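You operate a simulated robot arm through the tools that you are given. There is no shell and no other tool. Be economical: measure what you need, move in short steps, check, and stop when the job is done.

You run a simulated robot arm. Do the job below in one go: nothing can be reset, and whatever is moved stays where it is left.

JOB
Brush the orange trim, wipe the gloss panel and lay the wide cover over it.
Fine: purple brush and purple cloth, both put back. The lock shows LOCK TRIED: keep it so. Set down upright: purple brush. What is to be rubbed or washed off counts as gone when no trace of it is left.

Only the result counts: the job must be done as asked and must still hold three seconds after the hand-in. Knocking over, shifting, dropping, spilling or breaking anything else fails it. Lids that push on must go on centred and level and be pressed home; caps that screw on are set level and turned clockwise until they are tight. Flat cloth is picked up by pressing the open fingertips on it (5 to 10 N) and closing them slowly along it; thin cloth reads only 2 to 8 mm in the jaws.

ROBOT AND FRAMES
A 7-joint arm with a two-finger parallel gripper on a trunk, on a base that drives. Base frame: it is fixed to the floor where the robot stands at the start and does not move with it; the origin is under the middle of the robot, x ahead of it, y to its left, z up; the surface under the hand at the start is at about z = 0.88. Lengths are in m, angles in degrees, forces in N, time in s.
With the tool pointing down near the work surface it reaches from about 0.34 to 0.76 m from the robot's upright axis, wherever it stands. Its first joint turns from -115.0 to 115.0 degrees. Places, roughly: face of the gloss panel [-1.5, 1.2, 1.2]. Payload 3.91 kg.
Tool frame: the origin (TCP) lies between the finger pads and is the grasp point; the fingertips stand 0.03 m ahead of it; z points along the fingers, y is the line along which they close. The gripper opens to 0.11 m. The fingers are 0.02 m wide and 0.01 m thick; the gripper's body (0.048 by 0.112 m) begins 0.055 m behind the TCP.
Orientation is that of the tool frame in the base frame, as a unit quaternion [w, x, y, z]. With the fingers straight down and closing along the base's y, the tool's x points along the base's -x, its y along +y and its z along -z.

CONTROLS
- The arm moves only by the tool move_arm. Its argument "motion" is text: rows parted by semicolons, each of 6 numbers parted by spaces: the shift along the base's x, y, z in units of 50 mm (1.0 is 50 mm), then the turn, a rotation vector about the base's x, y, z in units of 6 degrees (1.0 is 6 degrees). In form: x y z ax ay az; .... A call has 1 to 8 rows; each row shifts and turns the commanded pose from where the row before left it. "claw" is the finger opening in m, from 0 to 0.11, set as the call begins (left out, the last holds). A call with a number of a shift or a turn outside -1 to 1 is refused whole. Each row takes 0.2 s and may step no farther than 0.05 m and 8.6 degrees from the row before; otherwise, or with a gripper value out of range, the whole call is refused. A pose out of reach is approached as far as the arm can. The call stops where the force on the tool passes 40 N (or 10 N more than at its start, if that is more) or the arm is blocked; 0.2 s more then pass. Each finger travels about 0.108 m/s and halts on what it meets, pressing with about 35 N; the grip force reading is that of the motor and also rises with nothing between the fingers. The clock runs only during rows and for 0.2 s after the last one: add rows that do not move to give the fingers time. It gives the time, the measured TCP pose, the force on the tool (base axes), the opening and the grip force at its end, in the units of the frame above (readings bear some noise), with the torque about the TCP (base axes, N m) and any sound that the robot's microphone picked up.
- Cameras (640 x 400 px; columns grow to the right, rows downward): "scene" is now at [0.0131, 0.1866, 1.5585]; the picture's right is [0.42, -0.91, 0.00], its down [-0.68, -0.32, -0.66] and it looks along [0.60, 0.28, -0.75] (base axes); focal length 263 px, centre (320, 200). "wrist" rides on the gripper at [0.073, 0.017, -0.103] in the tool frame; the picture's right is [-0.23, 0.97, 0.00], its down [-0.76, -0.18, -0.62] and it looks along [-0.61, -0.14, 0.78] (tool axes); focal length 222 px, centre (320, 200). There is no depth. A picture from a camera that has moved, and an enlarged one, comes with that camera's place and axes in the base frame and with its lens.
- capture(camera): a new picture of that camera. It takes no simulated time.
- move_column(by): slides the trunk up (or, below 0, down) by that many m; the arm and the scene camera ride with it, the base frame stays. It gives what a move gives, with no picture.
- steer(legs): drives the robot by 1 to 6 legs, each [ahead, turn to the left] in m and degrees, along the robot's own axes; the way and the turn of a leg run together, so that a leg with both is an arc; at most 1.5 m and 180 degrees a leg. The arm and the cameras ride along, it lands a little off, and it stops where it bumps. It gives what a move gives.
- aim_head(pan, tilt): turns the head with the scene camera to pan (to the left, within 155 degrees either way) and tilt (down, from -29 to 69), counted from straight ahead of the robot. It gives what a move gives.
- zoom(camera, box): a new picture of the part [left, top, right, bottom] of that camera's present view, enlarged. It takes no simulated time.
- finish_job(): hands the job in; it is judged then, once.

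Work in short steps. Places have to be worked out from the pictures, the camera data and where the tool is seen: move nearer, look again, correct. Check each grasp and each placing, and mend what went wrong. You have 120 turns and 82 pictures in all, those below and enlarged ones among them. Open the gripper and draw the arm clear of the work before you hand the job in, unless the task says otherwise; then end with one line.

The tools are called after ">>>" by a JSON object that holds its "method" and its "body". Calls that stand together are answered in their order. move_arm: Moves the arm, as the interface text tells. Its arguments: {"type":"object","properties":{"motion":{"type":"string"},"claw":{"type":"number"}},"required":["motion"]} The other tools are called the same way: move_column (by) slides the trunk up or down; steer (legs) drives the base; aim_head (pan, tilt) turns the head that bears the scene camera; capture (camera) takes a picture; zoom (camera, box) takes an enlarged picture of a part of a camera's view; finish_job () hands the job in.

At the start:

```text
time_s: 0.0
tool_pos: [0.3722, 0.2898, 1.2145]
tcp_rot: [0.0, -0.001, 1.0, 0.0]
contact_force: [0.0, -0.2, -0.3]
wrist_torque: [0.0, 0.0, 0.01]
opening: 0.1103
finger_force: 0.1
trunk travel left (down, up): [-0.675, 0.315]
robot x, y, heading: [0.0002, 0.0023, -0.1]
head pan, tilt: [25.0, 48.4]
```

scene: 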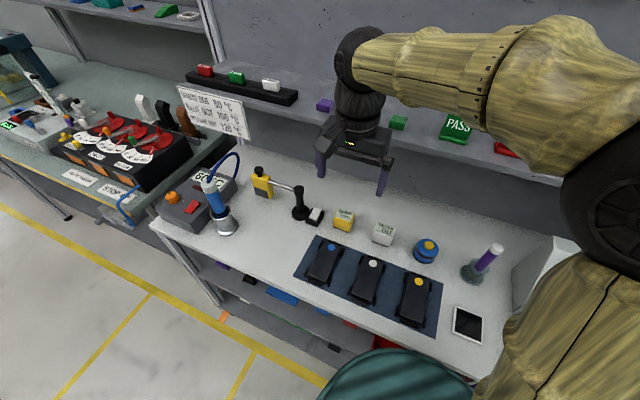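
wrist: 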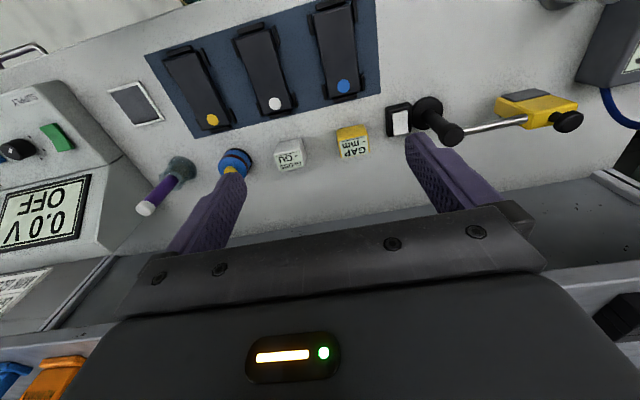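

The bench ahead does not show the gloss panel; it should lie behind to the left (about 141°). I turn the head there.

>>> {"method": "aim_head", "body": {"pan": 141, "tilt": 20}}

>>> {"method": "capture", "body": {"camera": "scene"}}

```text
time_s: 1.9
tool_pos: [0.3718, 0.2897, 1.2148]
tcp_rot: [0.0, -0.002, 1.0, 0.0]
contact_force: [0.3, 1.3, -0.1]
wrist_torque: [-0.01, -0.02, 0.01]
opening: 0.1101
finger_force: 0.1
trunk travel left (down, up): [-0.675, 0.315]
robot x, y, heading: [-0.0, -0.0019, -0.3]
head pan, tilt: [141.0, 20.0]
```

```text
79 pictures are left
camera scene: at [-0.1303, 0.2121, 1.6019], right [0.63, 0.78, 0.0], down [0.27, -0.22, -0.94], along [-0.73, 0.59, -0.34], focal length 263 px, centre (320, 200)
```

scene: 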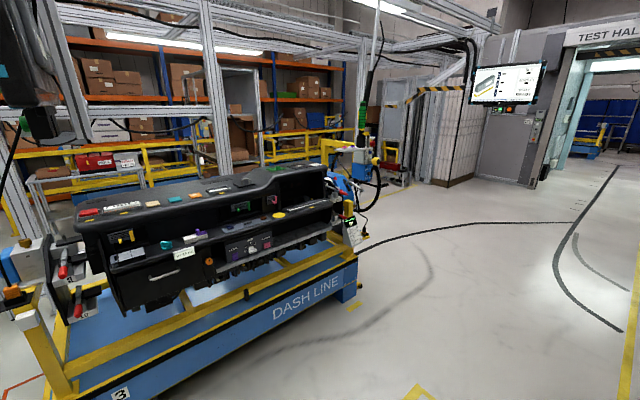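

A car dashboard on a "DASH LINE" cart lies there. I enlarge it.

>>> {"method": "zoom", "body": {"camera": "scene", "box": [60, 150, 220, 250]}}

>>> {"method": "zoom", "body": {"camera": "scene", "box": [210, 150, 370, 250]}}

>>> {"method": "zoom", "body": {"camera": "scene", "box": [0, 220, 160, 320]}}

```text
4.00 times, centred on (140, 200) of scene
camera zoom: at [-0.1303, 0.2121, 1.6019], right [0.63, 0.78, 0.0], down [0.27, -0.22, -0.94], along [-0.73, 0.59, -0.34], focal length 1053 px, centre (1040, 200)
```

zoom: 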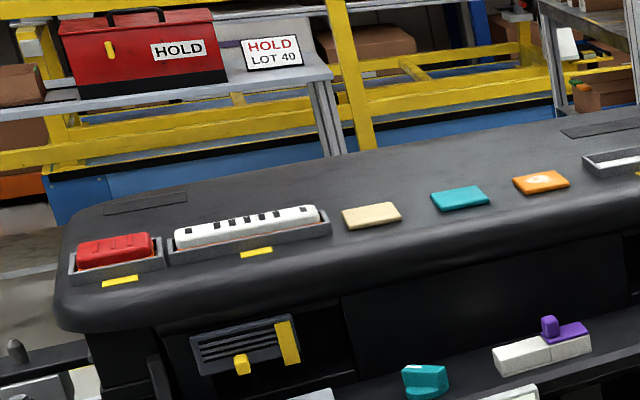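

```text
4.00 times, centred on (290, 200) of scene
camera zoom: at [-0.1303, 0.2121, 1.6019], right [0.63, 0.78, 0.0], down [0.27, -0.22, -0.94], along [-0.73, 0.59, -0.34], focal length 1053 px, centre (440, 200)
```

zoom: 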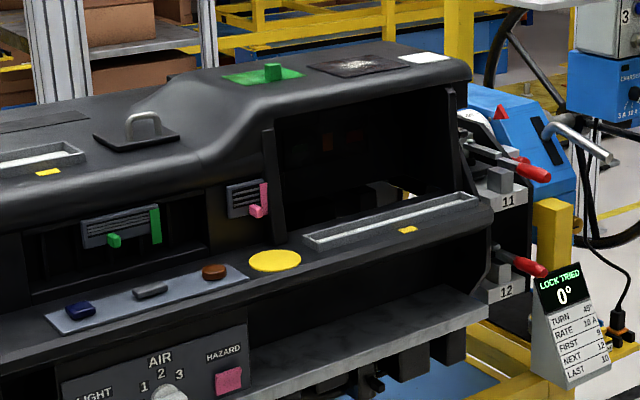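

```text
4.00 times, centred on (80, 270) of scene
camera zoom: at [-0.1303, 0.2121, 1.6019], right [0.63, 0.78, 0.0], down [0.27, -0.22, -0.94], along [-0.73, 0.59, -0.34], focal length 1053 px, centre (1280, -80)
```

zoom: 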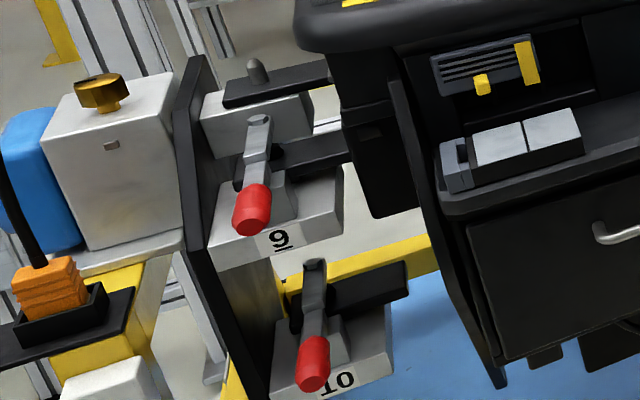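

The dash runs along y at x≈-1.4; the gloss panel with a white smear is near its right end. I back off the bench, turn and drive to face the dash.

>>> {"method": "steer", "body": {"legs": [[-0.35, 0], [0, 90], [0.7, 0], [0, 90]]}}

>>> {"method": "move_column", "body": {"by": 0.3}}

>>> {"method": "aim_head", "body": {"pan": 0, "tilt": 35}}

>>> {"method": "capture", "body": {"camera": "scene"}}

```text
time_s: 19.5
tool_pos: [-0.7153, 0.4008, 1.2141]
tcp_rot: [0.0, 1.0, -0.006, 0.0]
contact_force: [0.8, 0.1, 0.6]
wrist_torque: [0.01, 0.02, -0.02]
opening: 0.1099
finger_force: 0.2
trunk travel left (down, up): [-0.675, 0.315]
robot x, y, heading: [-0.3358, 0.6822, 179.5]
head pan, tilt: [141.0, 20.0]
```

```text
time_s: 22.5
tool_pos: [-0.7148, 0.4, 1.5148]
tcp_rot: [-0.001, 1.0, -0.006, -0.001]
contact_force: [-0.8, -0.4, 0.2]
wrist_torque: [0.03, 0.04, -0.02]
opening: 0.11
finger_force: 0.2
trunk travel left (down, up): [-0.975, 0.015]
robot x, y, heading: [-0.34, 0.6845, 179.1]
head pan, tilt: [141.0, 20.0]
```

```text
time_s: 24.8
tool_pos: [-0.7148, 0.4021, 1.5148]
tcp_rot: [0.0, 1.0, -0.006, 0.0]
contact_force: [0.4, 0.2, 0.2]
wrist_torque: [-0.05, -0.02, -0.02]
opening: 0.1102
finger_force: 0.0
trunk travel left (down, up): [-0.975, 0.015]
robot x, y, heading: [-0.3401, 0.686, 178.9]
head pan, tilt: [0.0, 35.0]
```

```text
75 pictures are left
camera scene: at [-0.3686, 0.5325, 1.8781], right [0.02, 1.0, 0.0], down [0.57, -0.01, -0.82], along [-0.82, 0.01, -0.57], focal length 263 px, centre (320, 200)
```

scene: 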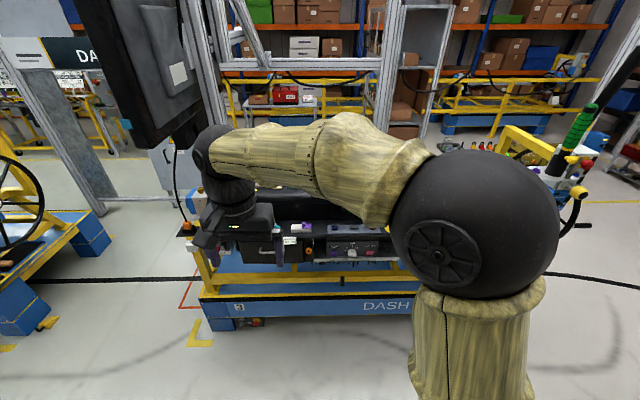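

The arm hides the view; I swing the hand over to the robot's right (+y), high above the dash.

>>> {"method": "move_arm", "body": {"motion": "0 1 0 0 0 0; 0 1 0 0 0 0; 0 1 0 0 0 0; 0 1 0 0 0 0; 0 1 0 0 0 0; 0 1 0 0 0 0; 0 1 0 0 0 0; 0 1 0 0 0 0"}}

>>> {"method": "move_arm", "body": {"motion": "0 1 0 0 0 0; 0 1 0 0 0 0; 0 1 0 0 0 0; 0 1 0 0 0 0; 0 1 0 0 0 0"}}

>>> {"method": "capture", "body": {"camera": "scene"}}

>>> {"method": "capture", "body": {"camera": "wrist"}}

```text
time_s: 26.6
tool_pos: [-0.7145, 0.8024, 1.5149]
tcp_rot: [0.001, 1.0, -0.005, 0.0]
contact_force: [0.0, 0.8, -0.5]
wrist_torque: [-0.02, 0.01, 0.04]
opening: 0.1102
finger_force: 0.1
trunk travel left (down, up): [-0.975, 0.015]
robot x, y, heading: [-0.3373, 0.6854, 179.3]
head pan, tilt: [0.0, 35.0]
```

```text
time_s: 27.8
tool_pos: [-0.7173, 1.0512, 1.5147]
tcp_rot: [0.001, 1.0, -0.005, 0.0]
contact_force: [0.5, 0.0, -0.9]
wrist_torque: [-0.01, -0.01, 0.0]
opening: 0.1101
finger_force: 0.0
trunk travel left (down, up): [-0.975, 0.015]
robot x, y, heading: [-0.3383, 0.6828, 179.0]
head pan, tilt: [0.0, 35.0]
```

```text
74 pictures are left
camera scene: at [-0.3693, 0.5359, 1.8784], right [0.02, 1.0, 0.0], down [0.57, -0.01, -0.82], along [-0.82, 0.01, -0.57], focal length 263 px, centre (320, 200)
```

scene: 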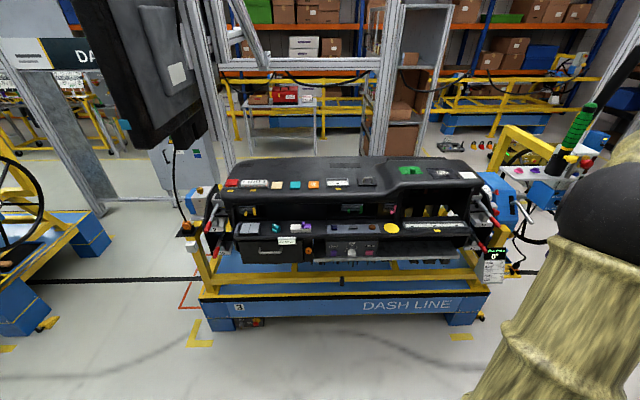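

```text
73 pictures are left
camera wrist: at [-0.6464, 1.0335, 1.6187], right [-0.24, -0.97, 0.0], down [-0.76, 0.19, 0.62], along [-0.6, 0.15, -0.78], focal length 222 px, centre (320, 200)
```

wrist: 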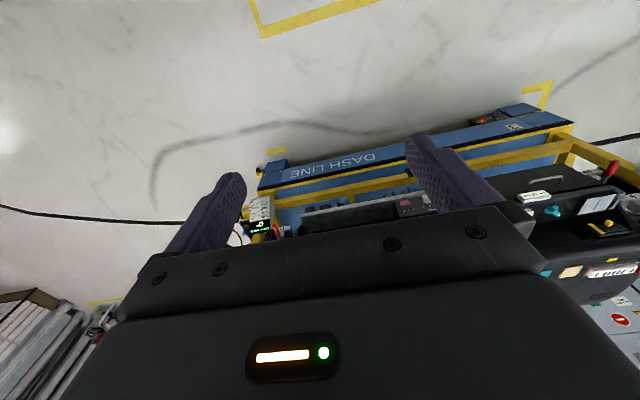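

The whole dash is visible now. I enlarge it in pieces to find the brush, cloth and covers.

>>> {"method": "zoom", "body": {"camera": "scene", "box": [205, 160, 347, 249]}}

>>> {"method": "zoom", "body": {"camera": "scene", "box": [330, 150, 510, 262]}}

>>> {"method": "zoom", "body": {"camera": "scene", "box": [460, 125, 640, 237]}}

>>> {"method": "zoom", "body": {"camera": "scene", "box": [60, 160, 220, 260]}}

```text
4.49 times, centred on (276, 204) of scene
camera zoom: at [-0.3693, 0.5359, 1.8784], right [0.02, 1.0, 0.0], down [0.57, -0.01, -0.82], along [-0.82, 0.01, -0.57], focal length 1183 px, centre (518, 180)
```

zoom: 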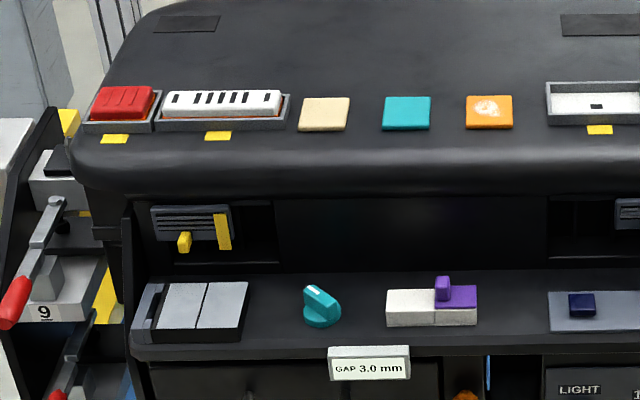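

```text
3.56 times, centred on (420, 206) of scene
camera zoom: at [-0.3693, 0.5359, 1.8784], right [0.02, 1.0, 0.0], down [0.57, -0.01, -0.82], along [-0.82, 0.01, -0.57], focal length 936 px, centre (-36, 179)
```

zoom: 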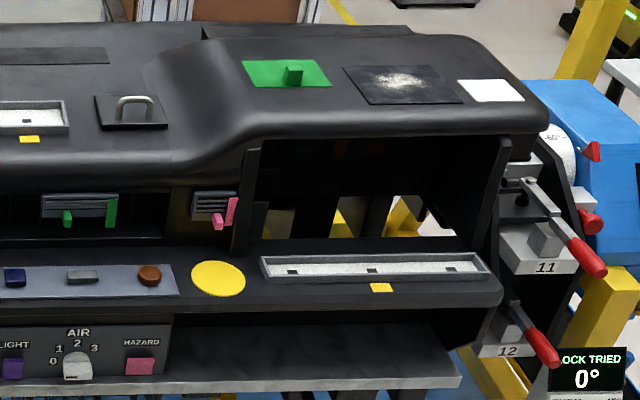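

```text
3.56 times, centred on (550, 181) of scene
camera zoom: at [-0.3693, 0.5359, 1.8784], right [0.02, 1.0, 0.0], down [0.57, -0.01, -0.82], along [-0.82, 0.01, -0.57], focal length 936 px, centre (-498, 268)
```

zoom: 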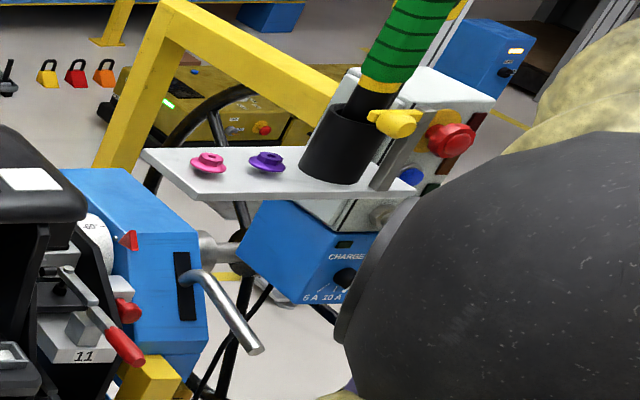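

```text
4.00 times, centred on (140, 210) of scene
camera zoom: at [-0.3693, 0.5359, 1.8784], right [0.02, 1.0, 0.0], down [0.57, -0.01, -0.82], along [-0.82, 0.01, -0.57], focal length 1053 px, centre (1040, 160)
```

zoom: 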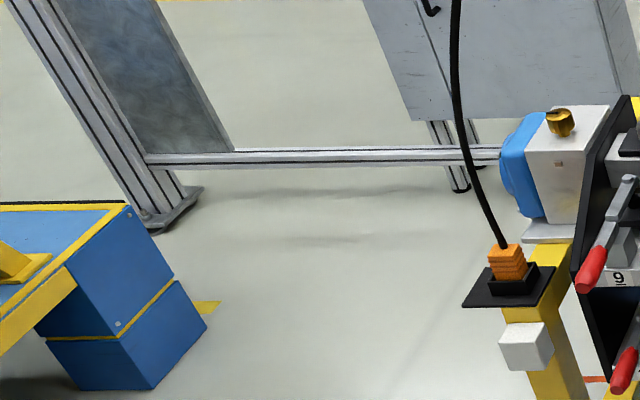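

The orange trim and gloss panel both show pale dust. I still need brush, cloth and covers, so I look around.

>>> {"method": "aim_head", "body": {"pan": 75, "tilt": 25}}

>>> {"method": "capture", "body": {"camera": "scene"}}

>>> {"method": "aim_head", "body": {"pan": 145, "tilt": 25}}

>>> {"method": "capture", "body": {"camera": "scene"}}

>>> {"method": "aim_head", "body": {"pan": -140, "tilt": 25}}

>>> {"method": "capture", "body": {"camera": "scene"}}

>>> {"method": "aim_head", "body": {"pan": -70, "tilt": 25}}

>>> {"method": "capture", "body": {"camera": "scene"}}

```text
time_s: 29.2
tool_pos: [-0.7155, 1.0473, 1.5167]
tcp_rot: [0.0, 1.0, -0.006, 0.0]
contact_force: [0.2, 0.0, -0.5]
wrist_torque: [0.02, 0.0, -0.01]
opening: 0.1098
finger_force: 0.1
trunk travel left (down, up): [-0.975, 0.015]
robot x, y, heading: [-0.3364, 0.6871, 178.9]
head pan, tilt: [75.0, 25.0]
```

```text
68 pictures are left
camera scene: at [-0.3059, 0.4428, 1.8939], right [-0.96, 0.27, 0.0], down [0.12, 0.41, -0.91], along [-0.25, -0.87, -0.42], focal length 263 px, centre (320, 200)
```

scene: 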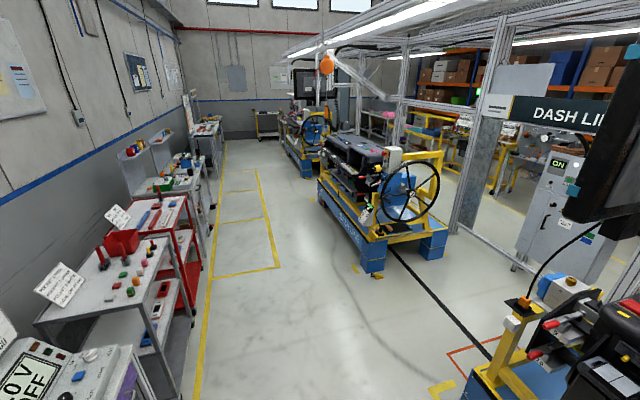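

```text
time_s: 30.6
tool_pos: [-0.7179, 1.0468, 1.5157]
tcp_rot: [0.0, 1.0, -0.006, 0.0]
contact_force: [0.0, 0.1, 0.5]
wrist_torque: [0.01, 0.01, 0.01]
opening: 0.11
finger_force: 0.0
trunk travel left (down, up): [-0.975, 0.015]
robot x, y, heading: [-0.3382, 0.6816, 179.0]
head pan, tilt: [145.0, 25.0]
```

```text
67 pictures are left
camera scene: at [-0.206, 0.4772, 1.8939], right [-0.59, -0.81, 0.0], down [-0.34, 0.25, -0.91], along [0.73, -0.53, -0.42], focal length 263 px, centre (320, 200)
```

scene: 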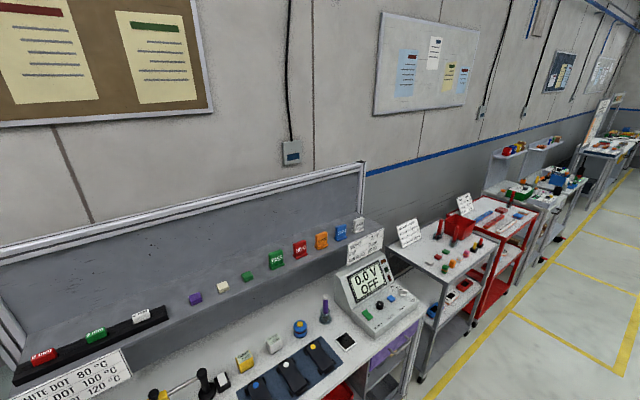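

```text
time_s: 34.6
tool_pos: [-0.7173, 1.0469, 1.5161]
tcp_rot: [0.0, 1.0, -0.006, 0.0]
contact_force: [-0.1, -0.2, -0.6]
wrist_torque: [0.0, -0.06, 0.01]
opening: 0.1102
finger_force: 0.2
trunk travel left (down, up): [-0.975, 0.015]
robot x, y, heading: [-0.3366, 0.6864, 179.0]
head pan, tilt: [-140.0, 25.0]
```

```text
66 pictures are left
camera scene: at [-0.2091, 0.5895, 1.8939], right [0.63, -0.78, 0.0], down [-0.33, -0.27, -0.91], along [0.7, 0.57, -0.42], focal length 263 px, centre (320, 200)
```

scene: 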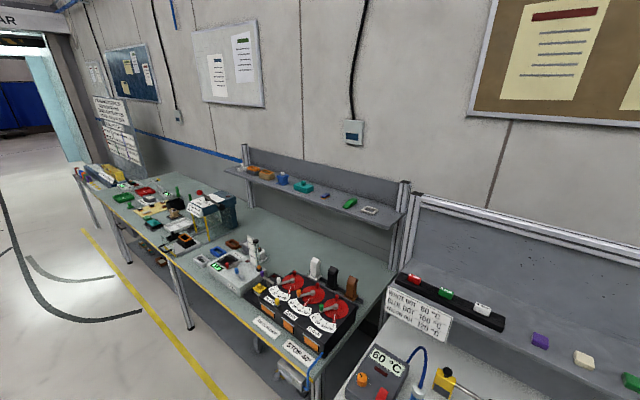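

```text
time_s: 36.0
tool_pos: [-0.7168, 1.0478, 1.515]
tcp_rot: [-0.001, 1.0, -0.006, 0.0]
contact_force: [0.1, 0.7, -0.1]
wrist_torque: [-0.02, -0.01, 0.01]
opening: 0.11
finger_force: 0.1
trunk travel left (down, up): [-0.975, 0.015]
robot x, y, heading: [-0.3401, 0.686, 179.2]
head pan, tilt: [-70.0, 25.0]
```

```text
65 pictures are left
camera scene: at [-0.3106, 0.6185, 1.8939], right [0.95, 0.33, 0.0], down [0.14, -0.4, -0.91], along [-0.3, 0.86, -0.42], focal length 263 px, centre (320, 200)
```

scene: 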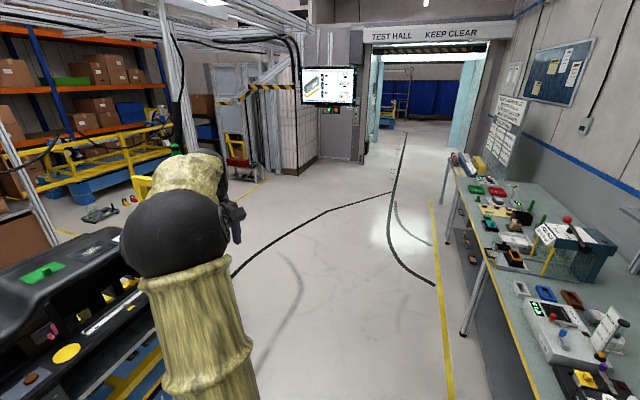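

The bench behind holds an upright purple-handled item and a shelf with coloured pads; I turn the head back and enlarge those and the trolleys.

>>> {"method": "aim_head", "body": {"pan": 145, "tilt": 25}}

>>> {"method": "zoom", "body": {"camera": "scene", "box": [180, 240, 380, 365]}}

>>> {"method": "zoom", "body": {"camera": "scene", "box": [380, 180, 600, 318]}}

>>> {"method": "zoom", "body": {"camera": "scene", "box": [480, 90, 640, 190]}}

```text
time_s: 39.1
tool_pos: [-0.7176, 1.0469, 1.516]
tcp_rot: [0.0, 1.0, -0.007, -0.001]
contact_force: [0.4, -0.1, -0.1]
wrist_torque: [-0.04, 0.0, 0.01]
opening: 0.1099
finger_force: 0.0
trunk travel left (down, up): [-0.975, 0.015]
robot x, y, heading: [-0.3435, 0.6837, 178.9]
head pan, tilt: [145.0, 25.0]
```

```text
3.20 times, centred on (280, 302) of scene
camera zoom: at [-0.2059, 0.4773, 1.8939], right [-0.59, -0.81, 0.0], down [-0.34, 0.25, -0.91], along [0.73, -0.53, -0.42], focal length 842 px, centre (448, -128)
```

zoom: 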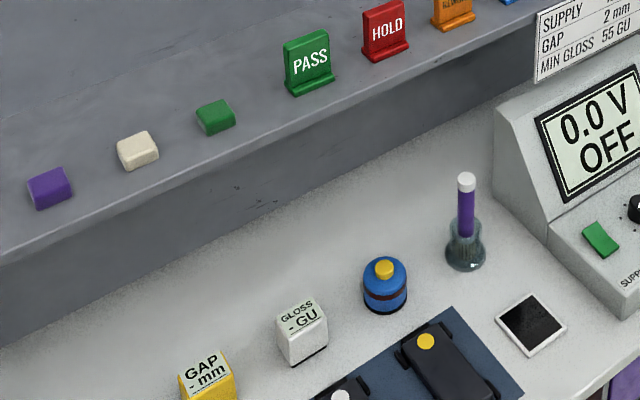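

```text
2.90 times, centred on (490, 249) of scene
camera zoom: at [-0.2059, 0.4773, 1.8939], right [-0.59, -0.81, 0.0], down [-0.34, 0.25, -0.91], along [0.73, -0.53, -0.42], focal length 763 px, centre (-173, 58)
```

zoom: 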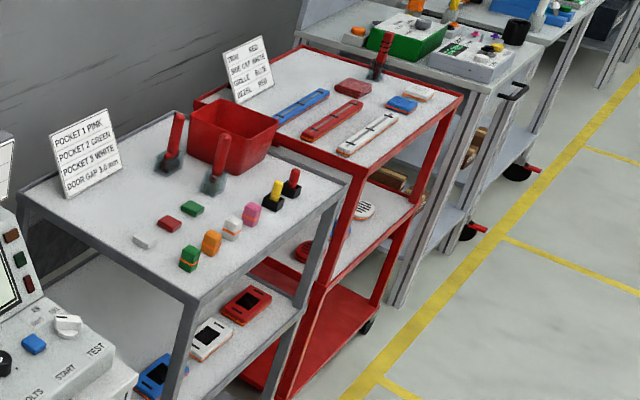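

```text
4.00 times, centred on (560, 140) of scene
camera zoom: at [-0.2059, 0.4773, 1.8939], right [-0.59, -0.81, 0.0], down [-0.34, 0.25, -0.91], along [0.73, -0.53, -0.42], focal length 1053 px, centre (-640, 440)
```

zoom: 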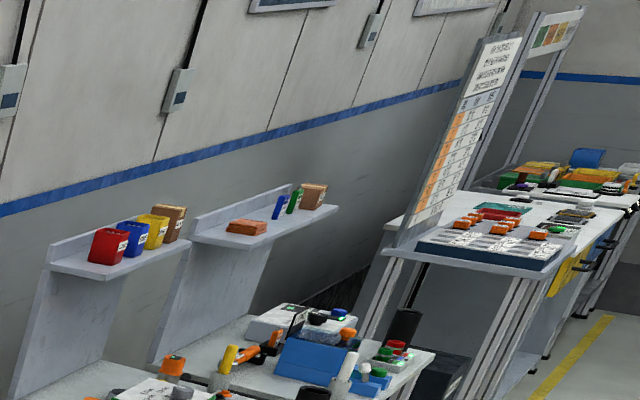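

The upright purple item looks like the brush (grey flared tuft at bottom, like the red ones on the trolley). I check for purple under the bench and look at the shelf pads.

>>> {"method": "aim_head", "body": {"pan": 150, "tilt": 50}}

>>> {"method": "capture", "body": {"camera": "scene"}}

```text
time_s: 40.0
tool_pos: [-0.7166, 1.0486, 1.5161]
tcp_rot: [0.0, 1.0, -0.006, -0.001]
contact_force: [-0.3, 0.6, 0.7]
wrist_torque: [0.04, 0.03, -0.01]
opening: 0.11
finger_force: 0.1
trunk travel left (down, up): [-0.975, 0.015]
robot x, y, heading: [-0.3426, 0.6863, 179.0]
head pan, tilt: [150.0, 50.0]
```

```text
61 pictures are left
camera scene: at [-0.2145, 0.4918, 1.8565], right [-0.51, -0.86, 0.0], down [-0.66, 0.39, -0.64], along [0.55, -0.33, -0.77], focal length 263 px, centre (320, 200)
```

scene: 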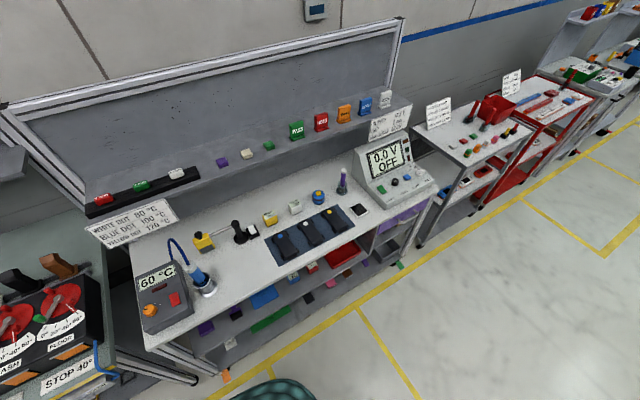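

Under the bench is a shelf with many flat coloured things, including purple and red ones; I enlarge it.

>>> {"method": "zoom", "body": {"camera": "scene", "box": [190, 220, 430, 370]}}

>>> {"method": "zoom", "body": {"camera": "scene", "box": [320, 190, 440, 265]}}

```text
2.67 times, centred on (310, 295) of scene
camera zoom: at [-0.2145, 0.4918, 1.8565], right [-0.51, -0.86, 0.0], down [-0.66, 0.39, -0.64], along [0.55, -0.33, -0.77], focal length 702 px, centre (347, -53)
```

zoom: 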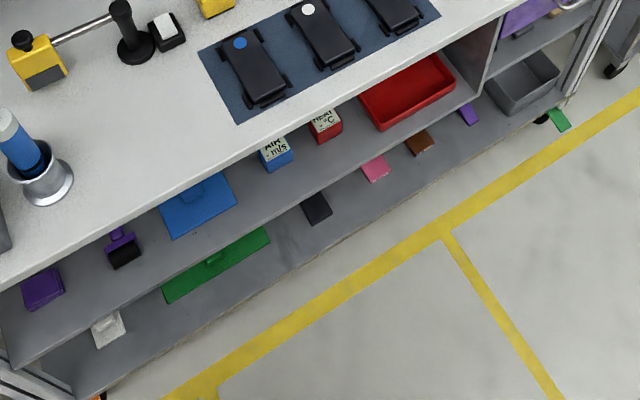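

```text
5.33 times, centred on (380, 228) of scene
camera zoom: at [-0.2145, 0.4918, 1.8565], right [-0.51, -0.86, 0.0], down [-0.66, 0.39, -0.64], along [0.55, -0.33, -0.77], focal length 1404 px, centre (0, 53)
```

zoom: 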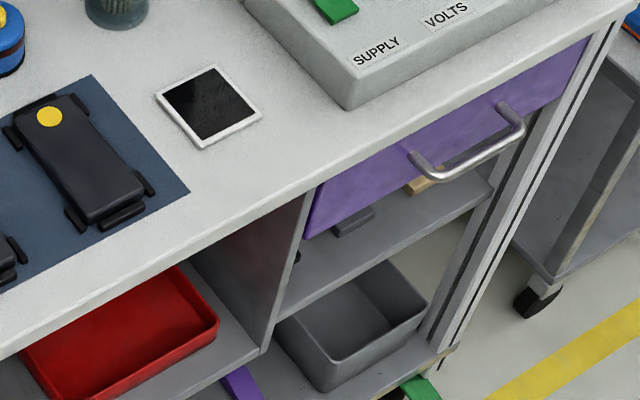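

The under-bench shelves hold blue, green and white knobbed covers, and purple objects. I turn round (rightwards, away from the hanging monitor), lower the trunk and look under the bench.

>>> {"method": "steer", "body": {"legs": [[0.15, 0], [0, -179]]}}

>>> {"method": "move_column", "body": {"by": -0.6}}

>>> {"method": "aim_head", "body": {"pan": 0, "tilt": 38}}

>>> {"method": "capture", "body": {"camera": "scene"}}

```text
time_s: 52.3
tool_pos: [-0.1191, 0.3204, 1.5151]
tcp_rot: [0.0, 0.01, 1.0, 0.0]
contact_force: [-0.4, 0.2, -0.7]
wrist_torque: [0.0, 0.01, 0.03]
opening: 0.11
finger_force: 0.0
trunk travel left (down, up): [-0.975, 0.015]
robot x, y, heading: [-0.493, 0.6862, -1.4]
head pan, tilt: [150.0, 50.0]
```

```text
refused: -0.6 is not a number from -0.4 to 0.4
```

```text
time_s: 54.7
tool_pos: [-0.1184, 0.3215, 1.5158]
tcp_rot: [0.0, 0.011, 1.0, 0.0]
contact_force: [1.1, 0.8, 0.4]
wrist_torque: [0.01, 0.01, -0.01]
opening: 0.1099
finger_force: 0.0
trunk travel left (down, up): [-0.975, 0.015]
robot x, y, heading: [-0.4934, 0.6898, -1.3]
head pan, tilt: [0.0, 38.0]
```

```text
58 pictures are left
camera scene: at [-0.4618, 0.8406, 1.8735], right [-0.02, -1.0, 0.0], down [-0.62, 0.01, -0.79], along [0.79, -0.02, -0.62], focal length 263 px, centre (320, 200)
```

scene: 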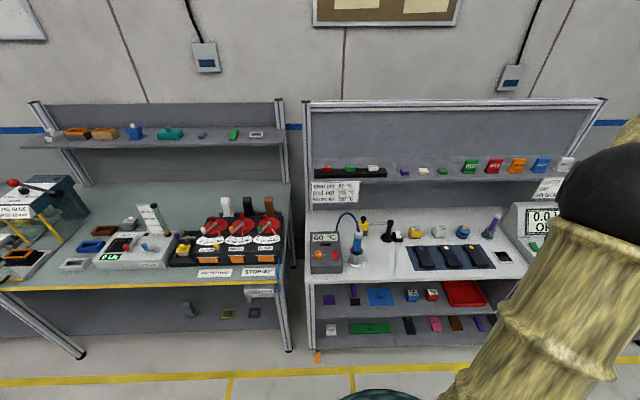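

The overview is good. I lower the trunk by 0.4 for a flatter view and enlarge the shelves.

>>> {"method": "move_column", "body": {"by": -0.4}}

>>> {"method": "zoom", "body": {"camera": "scene", "box": [300, 210, 510, 341]}}

```text
time_s: 58.5
tool_pos: [-0.1195, 0.3215, 1.1156]
tcp_rot: [-0.001, 0.01, 1.0, 0.0]
contact_force: [0.0, 0.2, 0.1]
wrist_torque: [-0.02, -0.03, -0.01]
opening: 0.1099
finger_force: 0.1
trunk travel left (down, up): [-0.575, 0.415]
robot x, y, heading: [-0.4919, 0.6894, -1.4]
head pan, tilt: [0.0, 38.0]
```

```text
3.05 times, centred on (405, 276) of scene
camera zoom: at [-0.4619, 0.8406, 1.4736], right [-0.02, -1.0, 0.0], down [-0.62, 0.01, -0.79], along [0.79, -0.02, -0.62], focal length 802 px, centre (61, -30)
```

zoom: 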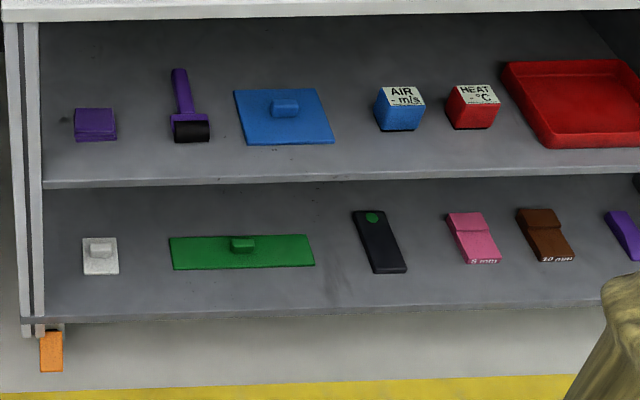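

Blue cover ≈0.13×0.107 m, matching the gloss panel size; green is long and narrow, white small. Now I look closely at the purple blocks (under-bench and rear shelf) for the cloth.

>>> {"method": "aim_head", "body": {"pan": -15, "tilt": 20}}

>>> {"method": "capture", "body": {"camera": "scene"}}

```text
time_s: 59.3
tool_pos: [-0.1181, 0.3209, 1.116]
tcp_rot: [-0.001, 0.009, 1.0, 0.0]
contact_force: [0.1, 0.2, 0.1]
wrist_torque: [0.0, 0.01, 0.04]
opening: 0.1099
finger_force: 0.0
trunk travel left (down, up): [-0.575, 0.415]
robot x, y, heading: [-0.4965, 0.6867, -1.3]
head pan, tilt: [-15.0, 20.0]
```

```text
56 pictures are left
camera scene: at [-0.4588, 0.8164, 1.5019], right [-0.28, -0.96, 0.0], down [-0.33, 0.1, -0.94], along [0.9, -0.26, -0.34], focal length 263 px, centre (320, 200)
```

scene: 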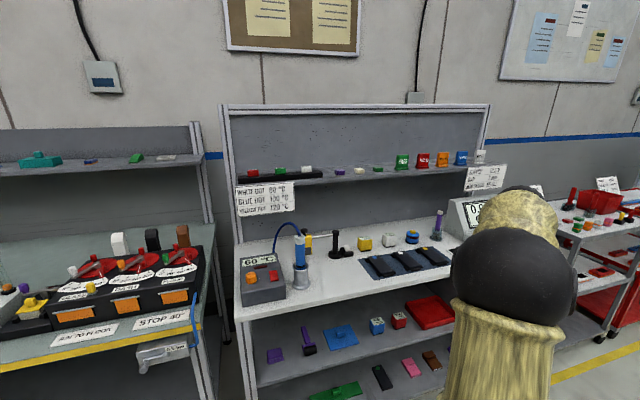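

>>> {"method": "zoom", "body": {"camera": "scene", "box": [320, 150, 460, 237]}}

>>> {"method": "zoom", "body": {"camera": "scene", "box": [250, 315, 360, 384]}}

>>> {"method": "zoom", "body": {"camera": "scene", "box": [0, 140, 220, 277]}}

```text
4.57 times, centred on (390, 194) of scene
camera zoom: at [-0.4588, 0.8164, 1.5019], right [-0.28, -0.96, 0.0], down [-0.33, 0.1, -0.94], along [0.9, -0.26, -0.34], focal length 1203 px, centre (0, 230)
```

zoom: 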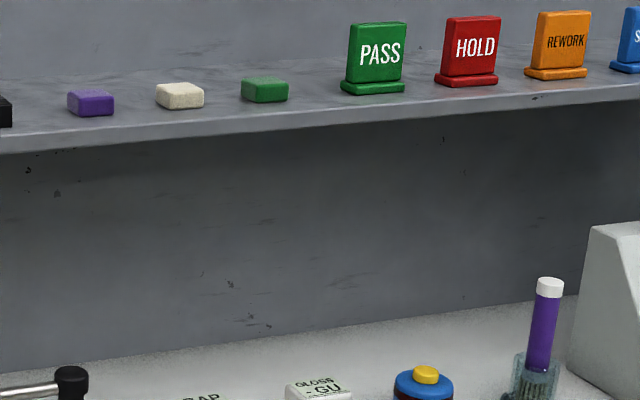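

```text
5.80 times, centred on (305, 350) of scene
camera zoom: at [-0.4588, 0.8164, 1.5019], right [-0.28, -0.96, 0.0], down [-0.33, 0.1, -0.94], along [0.9, -0.26, -0.34], focal length 1526 px, centre (407, -667)
```

zoom: 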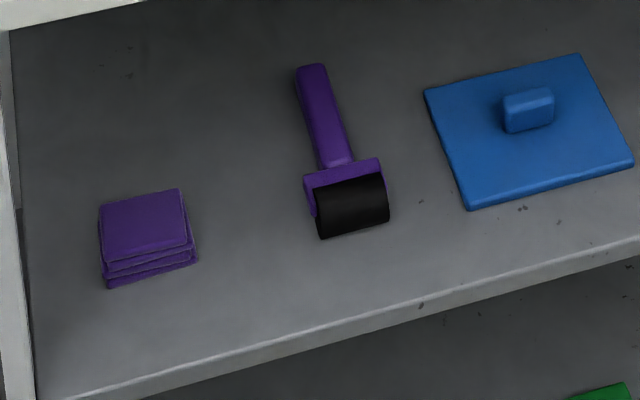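

```text
2.91 times, centred on (110, 208) of scene
camera zoom: at [-0.4588, 0.8164, 1.5019], right [-0.28, -0.96, 0.0], down [-0.33, 0.1, -0.94], along [0.9, -0.26, -0.34], focal length 766 px, centre (931, 175)
```

zoom: 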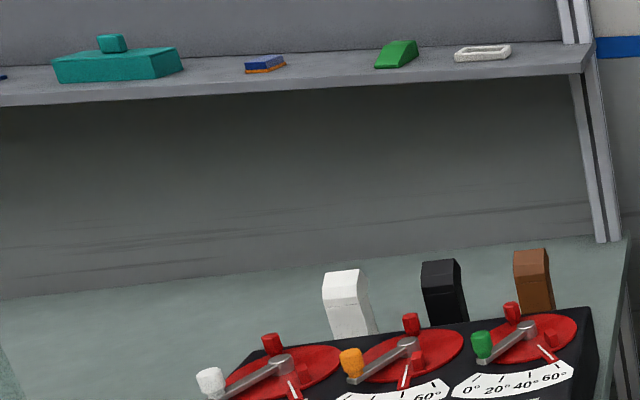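

The layered purple block under the bench is the folded purple cloth; the purple brush stands on the bench at about (0.475,-0.055), top z≈1.02. I centre the hand and tilt it forward about 42° so it will stay clear of the rear shelf.

>>> {"method": "move_arm", "body": {"motion": "0 1 0 0 -1 0; 0 1 0 0 -1 0; 0 1 0 0 -1 0; 0 1 0 0 -1 0; 0 1 0 0 -1 0; 0 1 0 0 -1 0; 0 1 0 0 -1 0"}}

>>> {"method": "move_column", "body": {"by": 0.1}}

>>> {"method": "steer", "body": {"legs": [[0, -90], [0.7, 0], [0, 90], [0.35, 0]]}}

>>> {"method": "aim_head", "body": {"pan": 0, "tilt": 45}}

>>> {"method": "capture", "body": {"camera": "scene"}}

>>> {"method": "capture", "body": {"camera": "wrist"}}

```text
time_s: 60.9
tool_pos: [-0.0782, 0.6609, 1.101]
tcp_rot: [0.358, 0.01, 0.934, 0.004]
contact_force: [0.3, -0.3, -0.6]
wrist_torque: [0.03, 0.0, -0.02]
opening: 0.1101
finger_force: 0.0
out of reach, approached as far as the arm can: row 6, 7
trunk travel left (down, up): [-0.575, 0.415]
robot x, y, heading: [-0.4899, 0.6888, -1.4]
head pan, tilt: [-15.0, 20.0]
```

```text
time_s: 62.2
tool_pos: [-0.0786, 0.6613, 1.2006]
tcp_rot: [0.358, 0.008, 0.934, 0.004]
contact_force: [-0.1, 0.3, -0.6]
wrist_torque: [0.02, 0.0, 0.02]
opening: 0.1097
finger_force: 0.2
trunk travel left (down, up): [-0.675, 0.315]
robot x, y, heading: [-0.4895, 0.685, -1.6]
head pan, tilt: [-15.0, 20.0]
```

```text
time_s: 79.8
tool_pos: [0.2585, -0.0844, 1.2015]
tcp_rot: [0.358, 0.031, 0.933, -0.005]
contact_force: [0.1, -0.1, 1.3]
wrist_torque: [-0.01, -0.01, 0.0]
opening: 0.1101
finger_force: 0.1
trunk travel left (down, up): [-0.675, 0.315]
robot x, y, heading: [-0.1566, -0.0361, -4.0]
head pan, tilt: [-15.0, 20.0]
```

```text
time_s: 80.7
tool_pos: [0.2582, -0.0839, 1.2019]
tcp_rot: [0.359, 0.031, 0.933, -0.005]
contact_force: [-0.2, -1.2, -1.0]
wrist_torque: [0.03, -0.01, -0.01]
opening: 0.1101
finger_force: 0.0
trunk travel left (down, up): [-0.675, 0.315]
robot x, y, heading: [-0.1568, -0.0392, -4.4]
head pan, tilt: [0.0, 45.0]
```

```text
52 pictures are left
camera scene: at [-0.1219, 0.1138, 1.5634], right [-0.07, -1.0, 0.0], down [-0.7, 0.05, -0.71], along [0.71, -0.05, -0.71], focal length 263 px, centre (320, 200)
```

scene: 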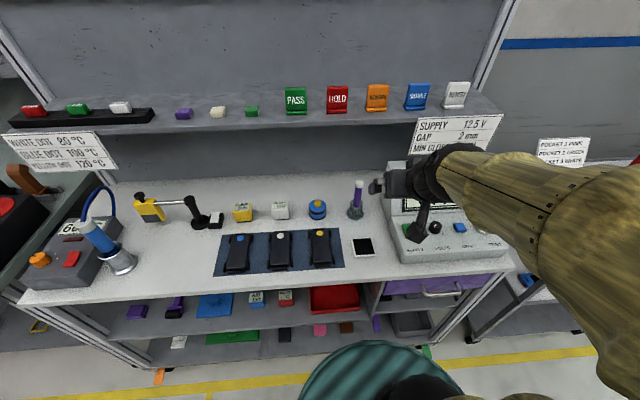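

```text
51 pictures are left
camera wrist: at [0.1348, -0.06, 1.2299], right [0.23, 0.96, 0.17], down [0.14, -0.2, 0.97], along [0.96, -0.2, -0.18], focal length 222 px, centre (320, 200)
```

wrist: 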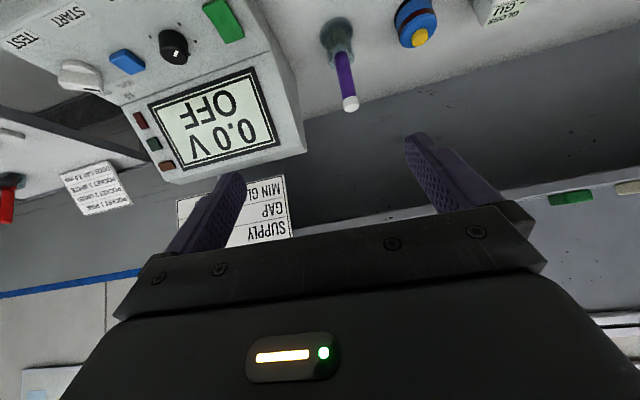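

Both cameras agree: brush at about (0.489,-0.050), top z≈1.012. I move to a stand-off point along the tilted tool axis and check.

>>> {"method": "move_arm", "body": {"motion": ".755 .17 -.635 0 0 0; .755 .17 -.635 0 0 0; .755 .17 -.635 0 0 0; .755 .17 -.635 0 0 0; 0 0 0 0 0 0", "claw": 0.06}}

>>> {"method": "capture", "body": {"camera": "wrist"}}

```text
refused: row 1 steps farther than a row can; nothing moved
```

```text
50 pictures are left
camera wrist: at [0.1348, -0.06, 1.2299], right [0.23, 0.96, 0.17], down [0.14, -0.2, 0.97], along [0.96, -0.2, -0.18], focal length 222 px, centre (320, 200)
```

wrist: 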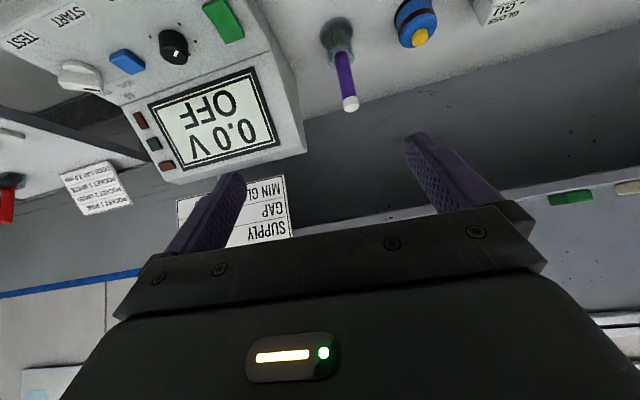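

Rows must be ≤50 mm in total; I split it finer.

>>> {"method": "move_arm", "body": {"motion": ".604 .136 -.508 0 0 0; .604 .136 -.508 0 0 0; .604 .136 -.508 0 0 0; .604 .136 -.508 0 0 0; .604 .136 -.508 0 0 0; 0 0 0 0 0 0", "claw": 0.06}}

>>> {"method": "capture", "body": {"camera": "wrist"}}

```text
time_s: 82.1
tool_pos: [0.4079, -0.0497, 1.0756]
tcp_rot: [0.357, 0.031, 0.934, -0.005]
contact_force: [0.3, 1.1, -0.3]
wrist_torque: [0.0, 0.0, 0.01]
opening: 0.0601
finger_force: 0.0
trunk travel left (down, up): [-0.675, 0.315]
robot x, y, heading: [-0.159, -0.0393, -4.2]
head pan, tilt: [0.0, 45.0]
```

```text
49 pictures are left
camera wrist: at [0.2855, -0.0265, 1.1035], right [0.23, 0.96, 0.17], down [0.14, -0.2, 0.97], along [0.96, -0.2, -0.18], focal length 222 px, centre (320, 200)
```

wrist: 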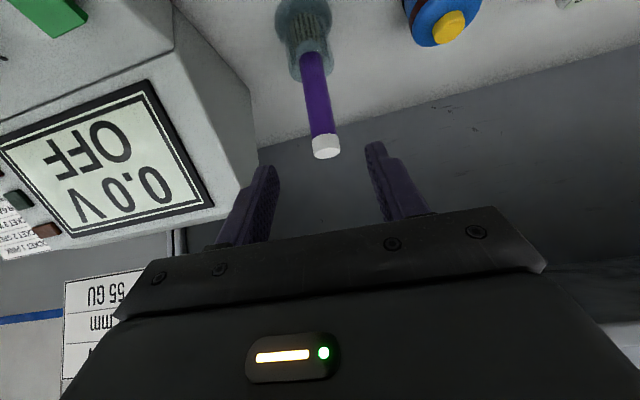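

The handle is centred between the fingers (y≈-0.053). I advance along the tool axis to grip at z≈0.985 and close.

>>> {"method": "move_arm", "body": {"motion": ".54 -.02 -.604 0 0 0; .54 -.02 -.604 0 0 0; .54 -.02 -.604 0 0 0"}}

>>> {"method": "move_arm", "body": {"motion": "0 0 0 0 0 0; 0 0 0 0 0 0; 0 0 0 0 0 0; 0 0 0 0 0 0", "claw": 0}}

>>> {"method": "capture", "body": {"camera": "wrist"}}

```text
time_s: 82.9
tool_pos: [0.4921, -0.0529, 0.9822]
tcp_rot: [0.358, 0.032, 0.933, -0.005]
contact_force: [0.1, 0.5, 0.7]
wrist_torque: [-0.01, 0.0, 0.02]
opening: 0.06
finger_force: 0.0
trunk travel left (down, up): [-0.675, 0.315]
robot x, y, heading: [-0.1555, -0.0346, -4.0]
head pan, tilt: [0.0, 45.0]
```

```text
time_s: 83.9
tool_pos: [0.4908, -0.0547, 0.9831]
tcp_rot: [0.358, 0.032, 0.933, -0.005]
contact_force: [0.8, 0.2, 1.0]
wrist_torque: [-0.08, -0.03, 0.02]
opening: 0.0231
finger_force: 34.8
trunk travel left (down, up): [-0.675, 0.315]
robot x, y, heading: [-0.1548, -0.0403, -4.4]
head pan, tilt: [0.0, 45.0]
```

```text
48 pictures are left
camera wrist: at [0.3681, -0.03, 1.0119], right [0.23, 0.96, 0.17], down [0.14, -0.2, 0.97], along [0.96, -0.2, -0.18], focal length 222 px, centre (320, 200)
```

wrist: 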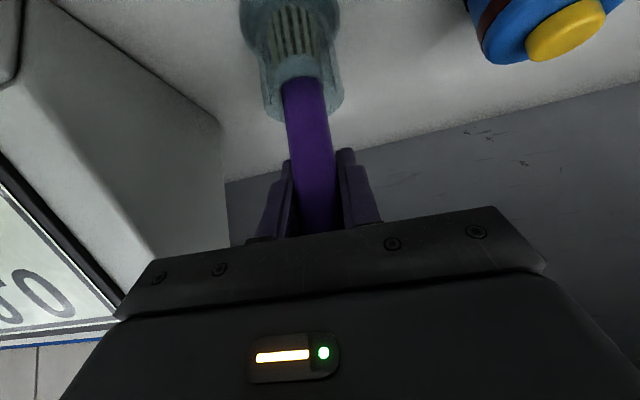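

Gripped (23 mm, 35 N). I lift straight up 0.1 m and check whether it comes out of a jar or is one piece.

>>> {"method": "move_arm", "body": {"motion": "0 0 .5 0 0 0; 0 0 .7 0 0 0; 0 0 .8 0 0 0"}}

>>> {"method": "zoom", "body": {"camera": "scene", "box": [290, 130, 450, 230]}}

```text
time_s: 84.7
tool_pos: [0.4899, -0.0547, 1.0836]
tcp_rot: [0.358, 0.031, 0.933, -0.006]
contact_force: [0.7, 0.8, 0.1]
wrist_torque: [0.03, -0.01, 0.0]
opening: 0.023
finger_force: 35.1
trunk travel left (down, up): [-0.675, 0.315]
robot x, y, heading: [-0.1566, -0.0434, -4.3]
head pan, tilt: [0.0, 45.0]
```

```text
4.00 times, centred on (370, 180) of scene
camera zoom: at [-0.1223, 0.1139, 1.5632], right [-0.07, -1.0, 0.0], down [-0.71, 0.05, -0.71], along [0.71, -0.05, -0.71], focal length 1053 px, centre (120, 280)
```

zoom: 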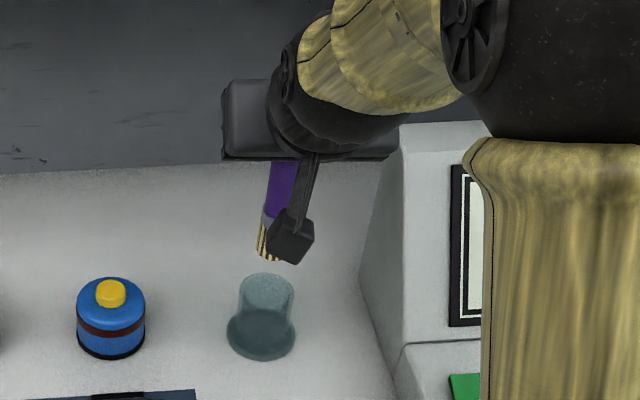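

The brush came out of a glass jar (bristles ≈0.095 m below TCP); the insert pose was (0.491,-0.055,0.983). I draw back, raise, and drive to the dash in front of the orange trim.

>>> {"method": "move_arm", "body": {"motion": "-.6 0 .7 0 0 0; -.6 0 .7 0 0 0; -.9 0 0 0 0 0; -.9 0 0 0 0 0"}}

>>> {"method": "move_column", "body": {"by": 0.3}}

>>> {"method": "steer", "body": {"legs": [[-0.35, 4], [0, 90], [0.5, 0], [0, 90]]}}

>>> {"method": "aim_head", "body": {"pan": 0, "tilt": 35}}

>>> {"method": "capture", "body": {"camera": "scene"}}

```text
time_s: 85.7
tool_pos: [0.3368, -0.0557, 1.1554]
tcp_rot: [0.358, 0.031, 0.933, -0.006]
contact_force: [0.2, 0.9, -0.6]
wrist_torque: [0.06, -0.01, 0.02]
opening: 0.023
finger_force: 34.8
trunk travel left (down, up): [-0.675, 0.315]
robot x, y, heading: [-0.16, -0.0347, -4.0]
head pan, tilt: [0.0, 45.0]
```

```text
time_s: 88.7
tool_pos: [0.3381, -0.0553, 1.4547]
tcp_rot: [0.358, 0.032, 0.933, -0.005]
contact_force: [0.5, -0.3, 0.0]
wrist_torque: [0.02, 0.0, 0.01]
opening: 0.0232
finger_force: 35.3
trunk travel left (down, up): [-0.975, 0.015]
robot x, y, heading: [-0.1574, -0.0384, -4.2]
head pan, tilt: [0.0, 45.0]
```

```text
time_s: 105.4
tool_pos: [-1.0058, 0.4467, 1.4542]
tcp_rot: [0.012, 0.933, 0.01, -0.358]
contact_force: [-0.1, -0.5, -0.2]
wrist_torque: [0.01, -0.02, 0.03]
opening: 0.0228
finger_force: 34.7
trunk travel left (down, up): [-0.975, 0.015]
robot x, y, heading: [-0.5112, 0.4714, -179.0]
head pan, tilt: [0.0, 45.0]
```

```text
time_s: 106.1
tool_pos: [-1.0065, 0.4459, 1.4534]
tcp_rot: [0.011, 0.933, 0.011, -0.359]
contact_force: [0.0, -0.4, -1.2]
wrist_torque: [0.0, 0.03, -0.01]
opening: 0.0227
finger_force: 34.8
trunk travel left (down, up): [-0.975, 0.015]
robot x, y, heading: [-0.5093, 0.47, -179.0]
head pan, tilt: [0.0, 35.0]
```

```text
46 pictures are left
camera scene: at [-0.5358, 0.3204, 1.8781], right [-0.02, 1.0, 0.0], down [0.57, 0.01, -0.82], along [-0.82, -0.01, -0.57], focal length 263 px, centre (320, 200)
```

scene: 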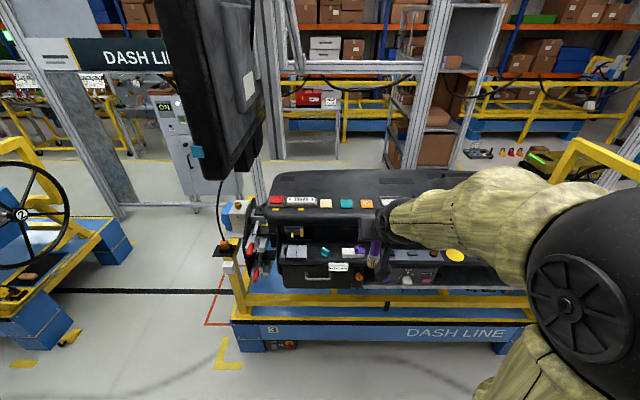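

Triangulating: orange trim ≈(-1.56,0.516,1.15), gloss panel ≈(-1.516,1.165,1.235). I drive 0.3 m ahead and bring the brush above the trim's near side.

>>> {"method": "steer", "body": {"legs": [[0.3, 0]]}}

>>> {"method": "move_arm", "body": {"motion": "-.8 .3 -.4 0 0 0; -.8 .3 -.4 0 0 0; -.8 .3 -.4 0 0 0; -.8 .3 -.4 0 0 0; 0 0 0 0 0 0"}}

>>> {"method": "capture", "body": {"camera": "scene"}}

>>> {"method": "capture", "body": {"camera": "wrist"}}

```text
time_s: 108.4
tool_pos: [-1.3109, 0.4448, 1.454]
tcp_rot: [0.01, 0.933, 0.008, -0.359]
contact_force: [0.4, 0.3, -0.1]
wrist_torque: [-0.03, 0.0, -0.01]
opening: 0.0232
finger_force: 35.3
trunk travel left (down, up): [-0.975, 0.015]
robot x, y, heading: [-0.8123, 0.4711, -179.3]
head pan, tilt: [0.0, 35.0]
```

```text
time_s: 109.6
tool_pos: [-1.4682, 0.504, 1.3745]
tcp_rot: [0.01, 0.933, 0.008, -0.359]
contact_force: [0.2, 0.5, -0.1]
wrist_torque: [0.02, -0.02, -0.04]
opening: 0.0229
finger_force: 35.0
trunk travel left (down, up): [-0.975, 0.015]
robot x, y, heading: [-0.8173, 0.4664, -179.3]
head pan, tilt: [0.0, 35.0]
```

```text
45 pictures are left
camera scene: at [-0.8376, 0.3148, 1.8781], right [-0.01, 1.0, 0.0], down [0.57, 0.01, -0.82], along [-0.82, -0.01, -0.57], focal length 263 px, centre (320, 200)
```

scene: 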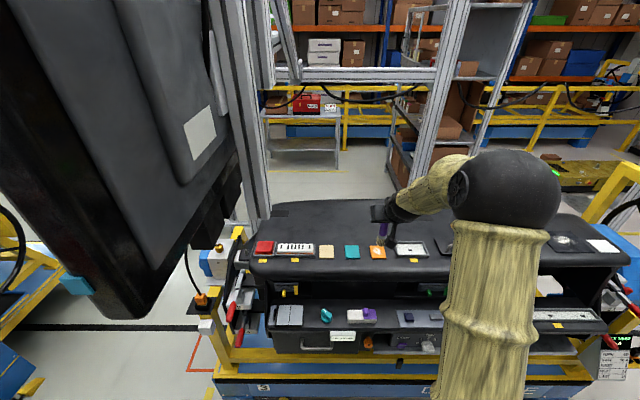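

```text
44 pictures are left
camera wrist: at [-1.3446, 0.4902, 1.4027], right [-0.15, -0.98, 0.16], down [-0.15, 0.19, 0.97], along [-0.98, 0.12, -0.18], focal length 222 px, centre (320, 200)
```

wrist: 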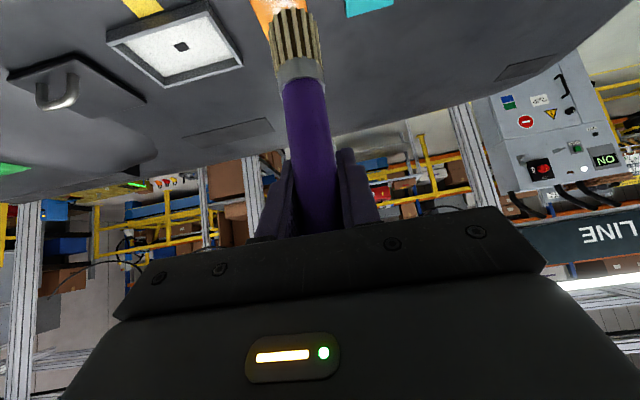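

>>> {"method": "zoom", "body": {"camera": "scene", "box": [320, 195, 440, 270]}}

```text
5.33 times, centred on (380, 232) of scene
camera zoom: at [-0.8376, 0.3148, 1.8781], right [-0.01, 1.0, 0.0], down [0.57, 0.01, -0.82], along [-0.82, -0.01, -0.57], focal length 1404 px, centre (0, 27)
```

zoom: 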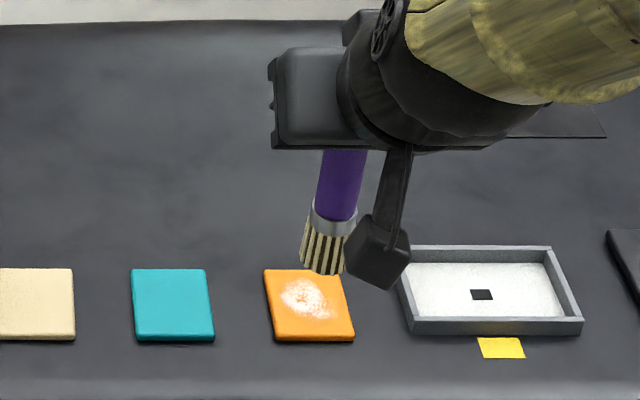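

Trim refined to ≈(-1.522,0.520,1.171); bristle tip is ~0.11 below TCP. I go above its centre and lower gently, watching force.

>>> {"method": "move_arm", "body": {"motion": "-.54 .16 -.5 0 0 0; -.54 .16 -.5 0 0 0; 0 0 -.3 0 0 0; 0 0 0 0 0 0"}}

>>> {"method": "zoom", "body": {"camera": "scene", "box": [320, 195, 440, 270]}}

```text
time_s: 110.6
tool_pos: [-1.5236, 0.5211, 1.3091]
tcp_rot: [0.01, 0.934, 0.008, -0.358]
contact_force: [0.0, 0.4, 0.0]
wrist_torque: [0.04, 0.0, -0.02]
opening: 0.0225
finger_force: 34.5
trunk travel left (down, up): [-0.975, 0.015]
robot x, y, heading: [-0.8144, 0.4651, -179.1]
head pan, tilt: [0.0, 35.0]
```

```text
5.33 times, centred on (380, 232) of scene
camera zoom: at [-0.8404, 0.3159, 1.8781], right [-0.01, 1.0, 0.0], down [0.57, 0.01, -0.82], along [-0.82, -0.01, -0.57], focal length 1404 px, centre (0, 27)
```

zoom: 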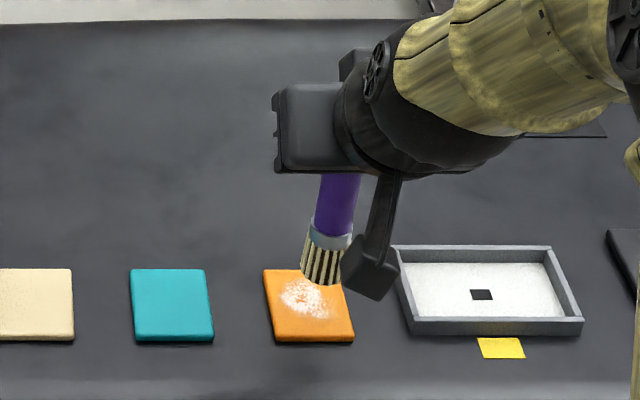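

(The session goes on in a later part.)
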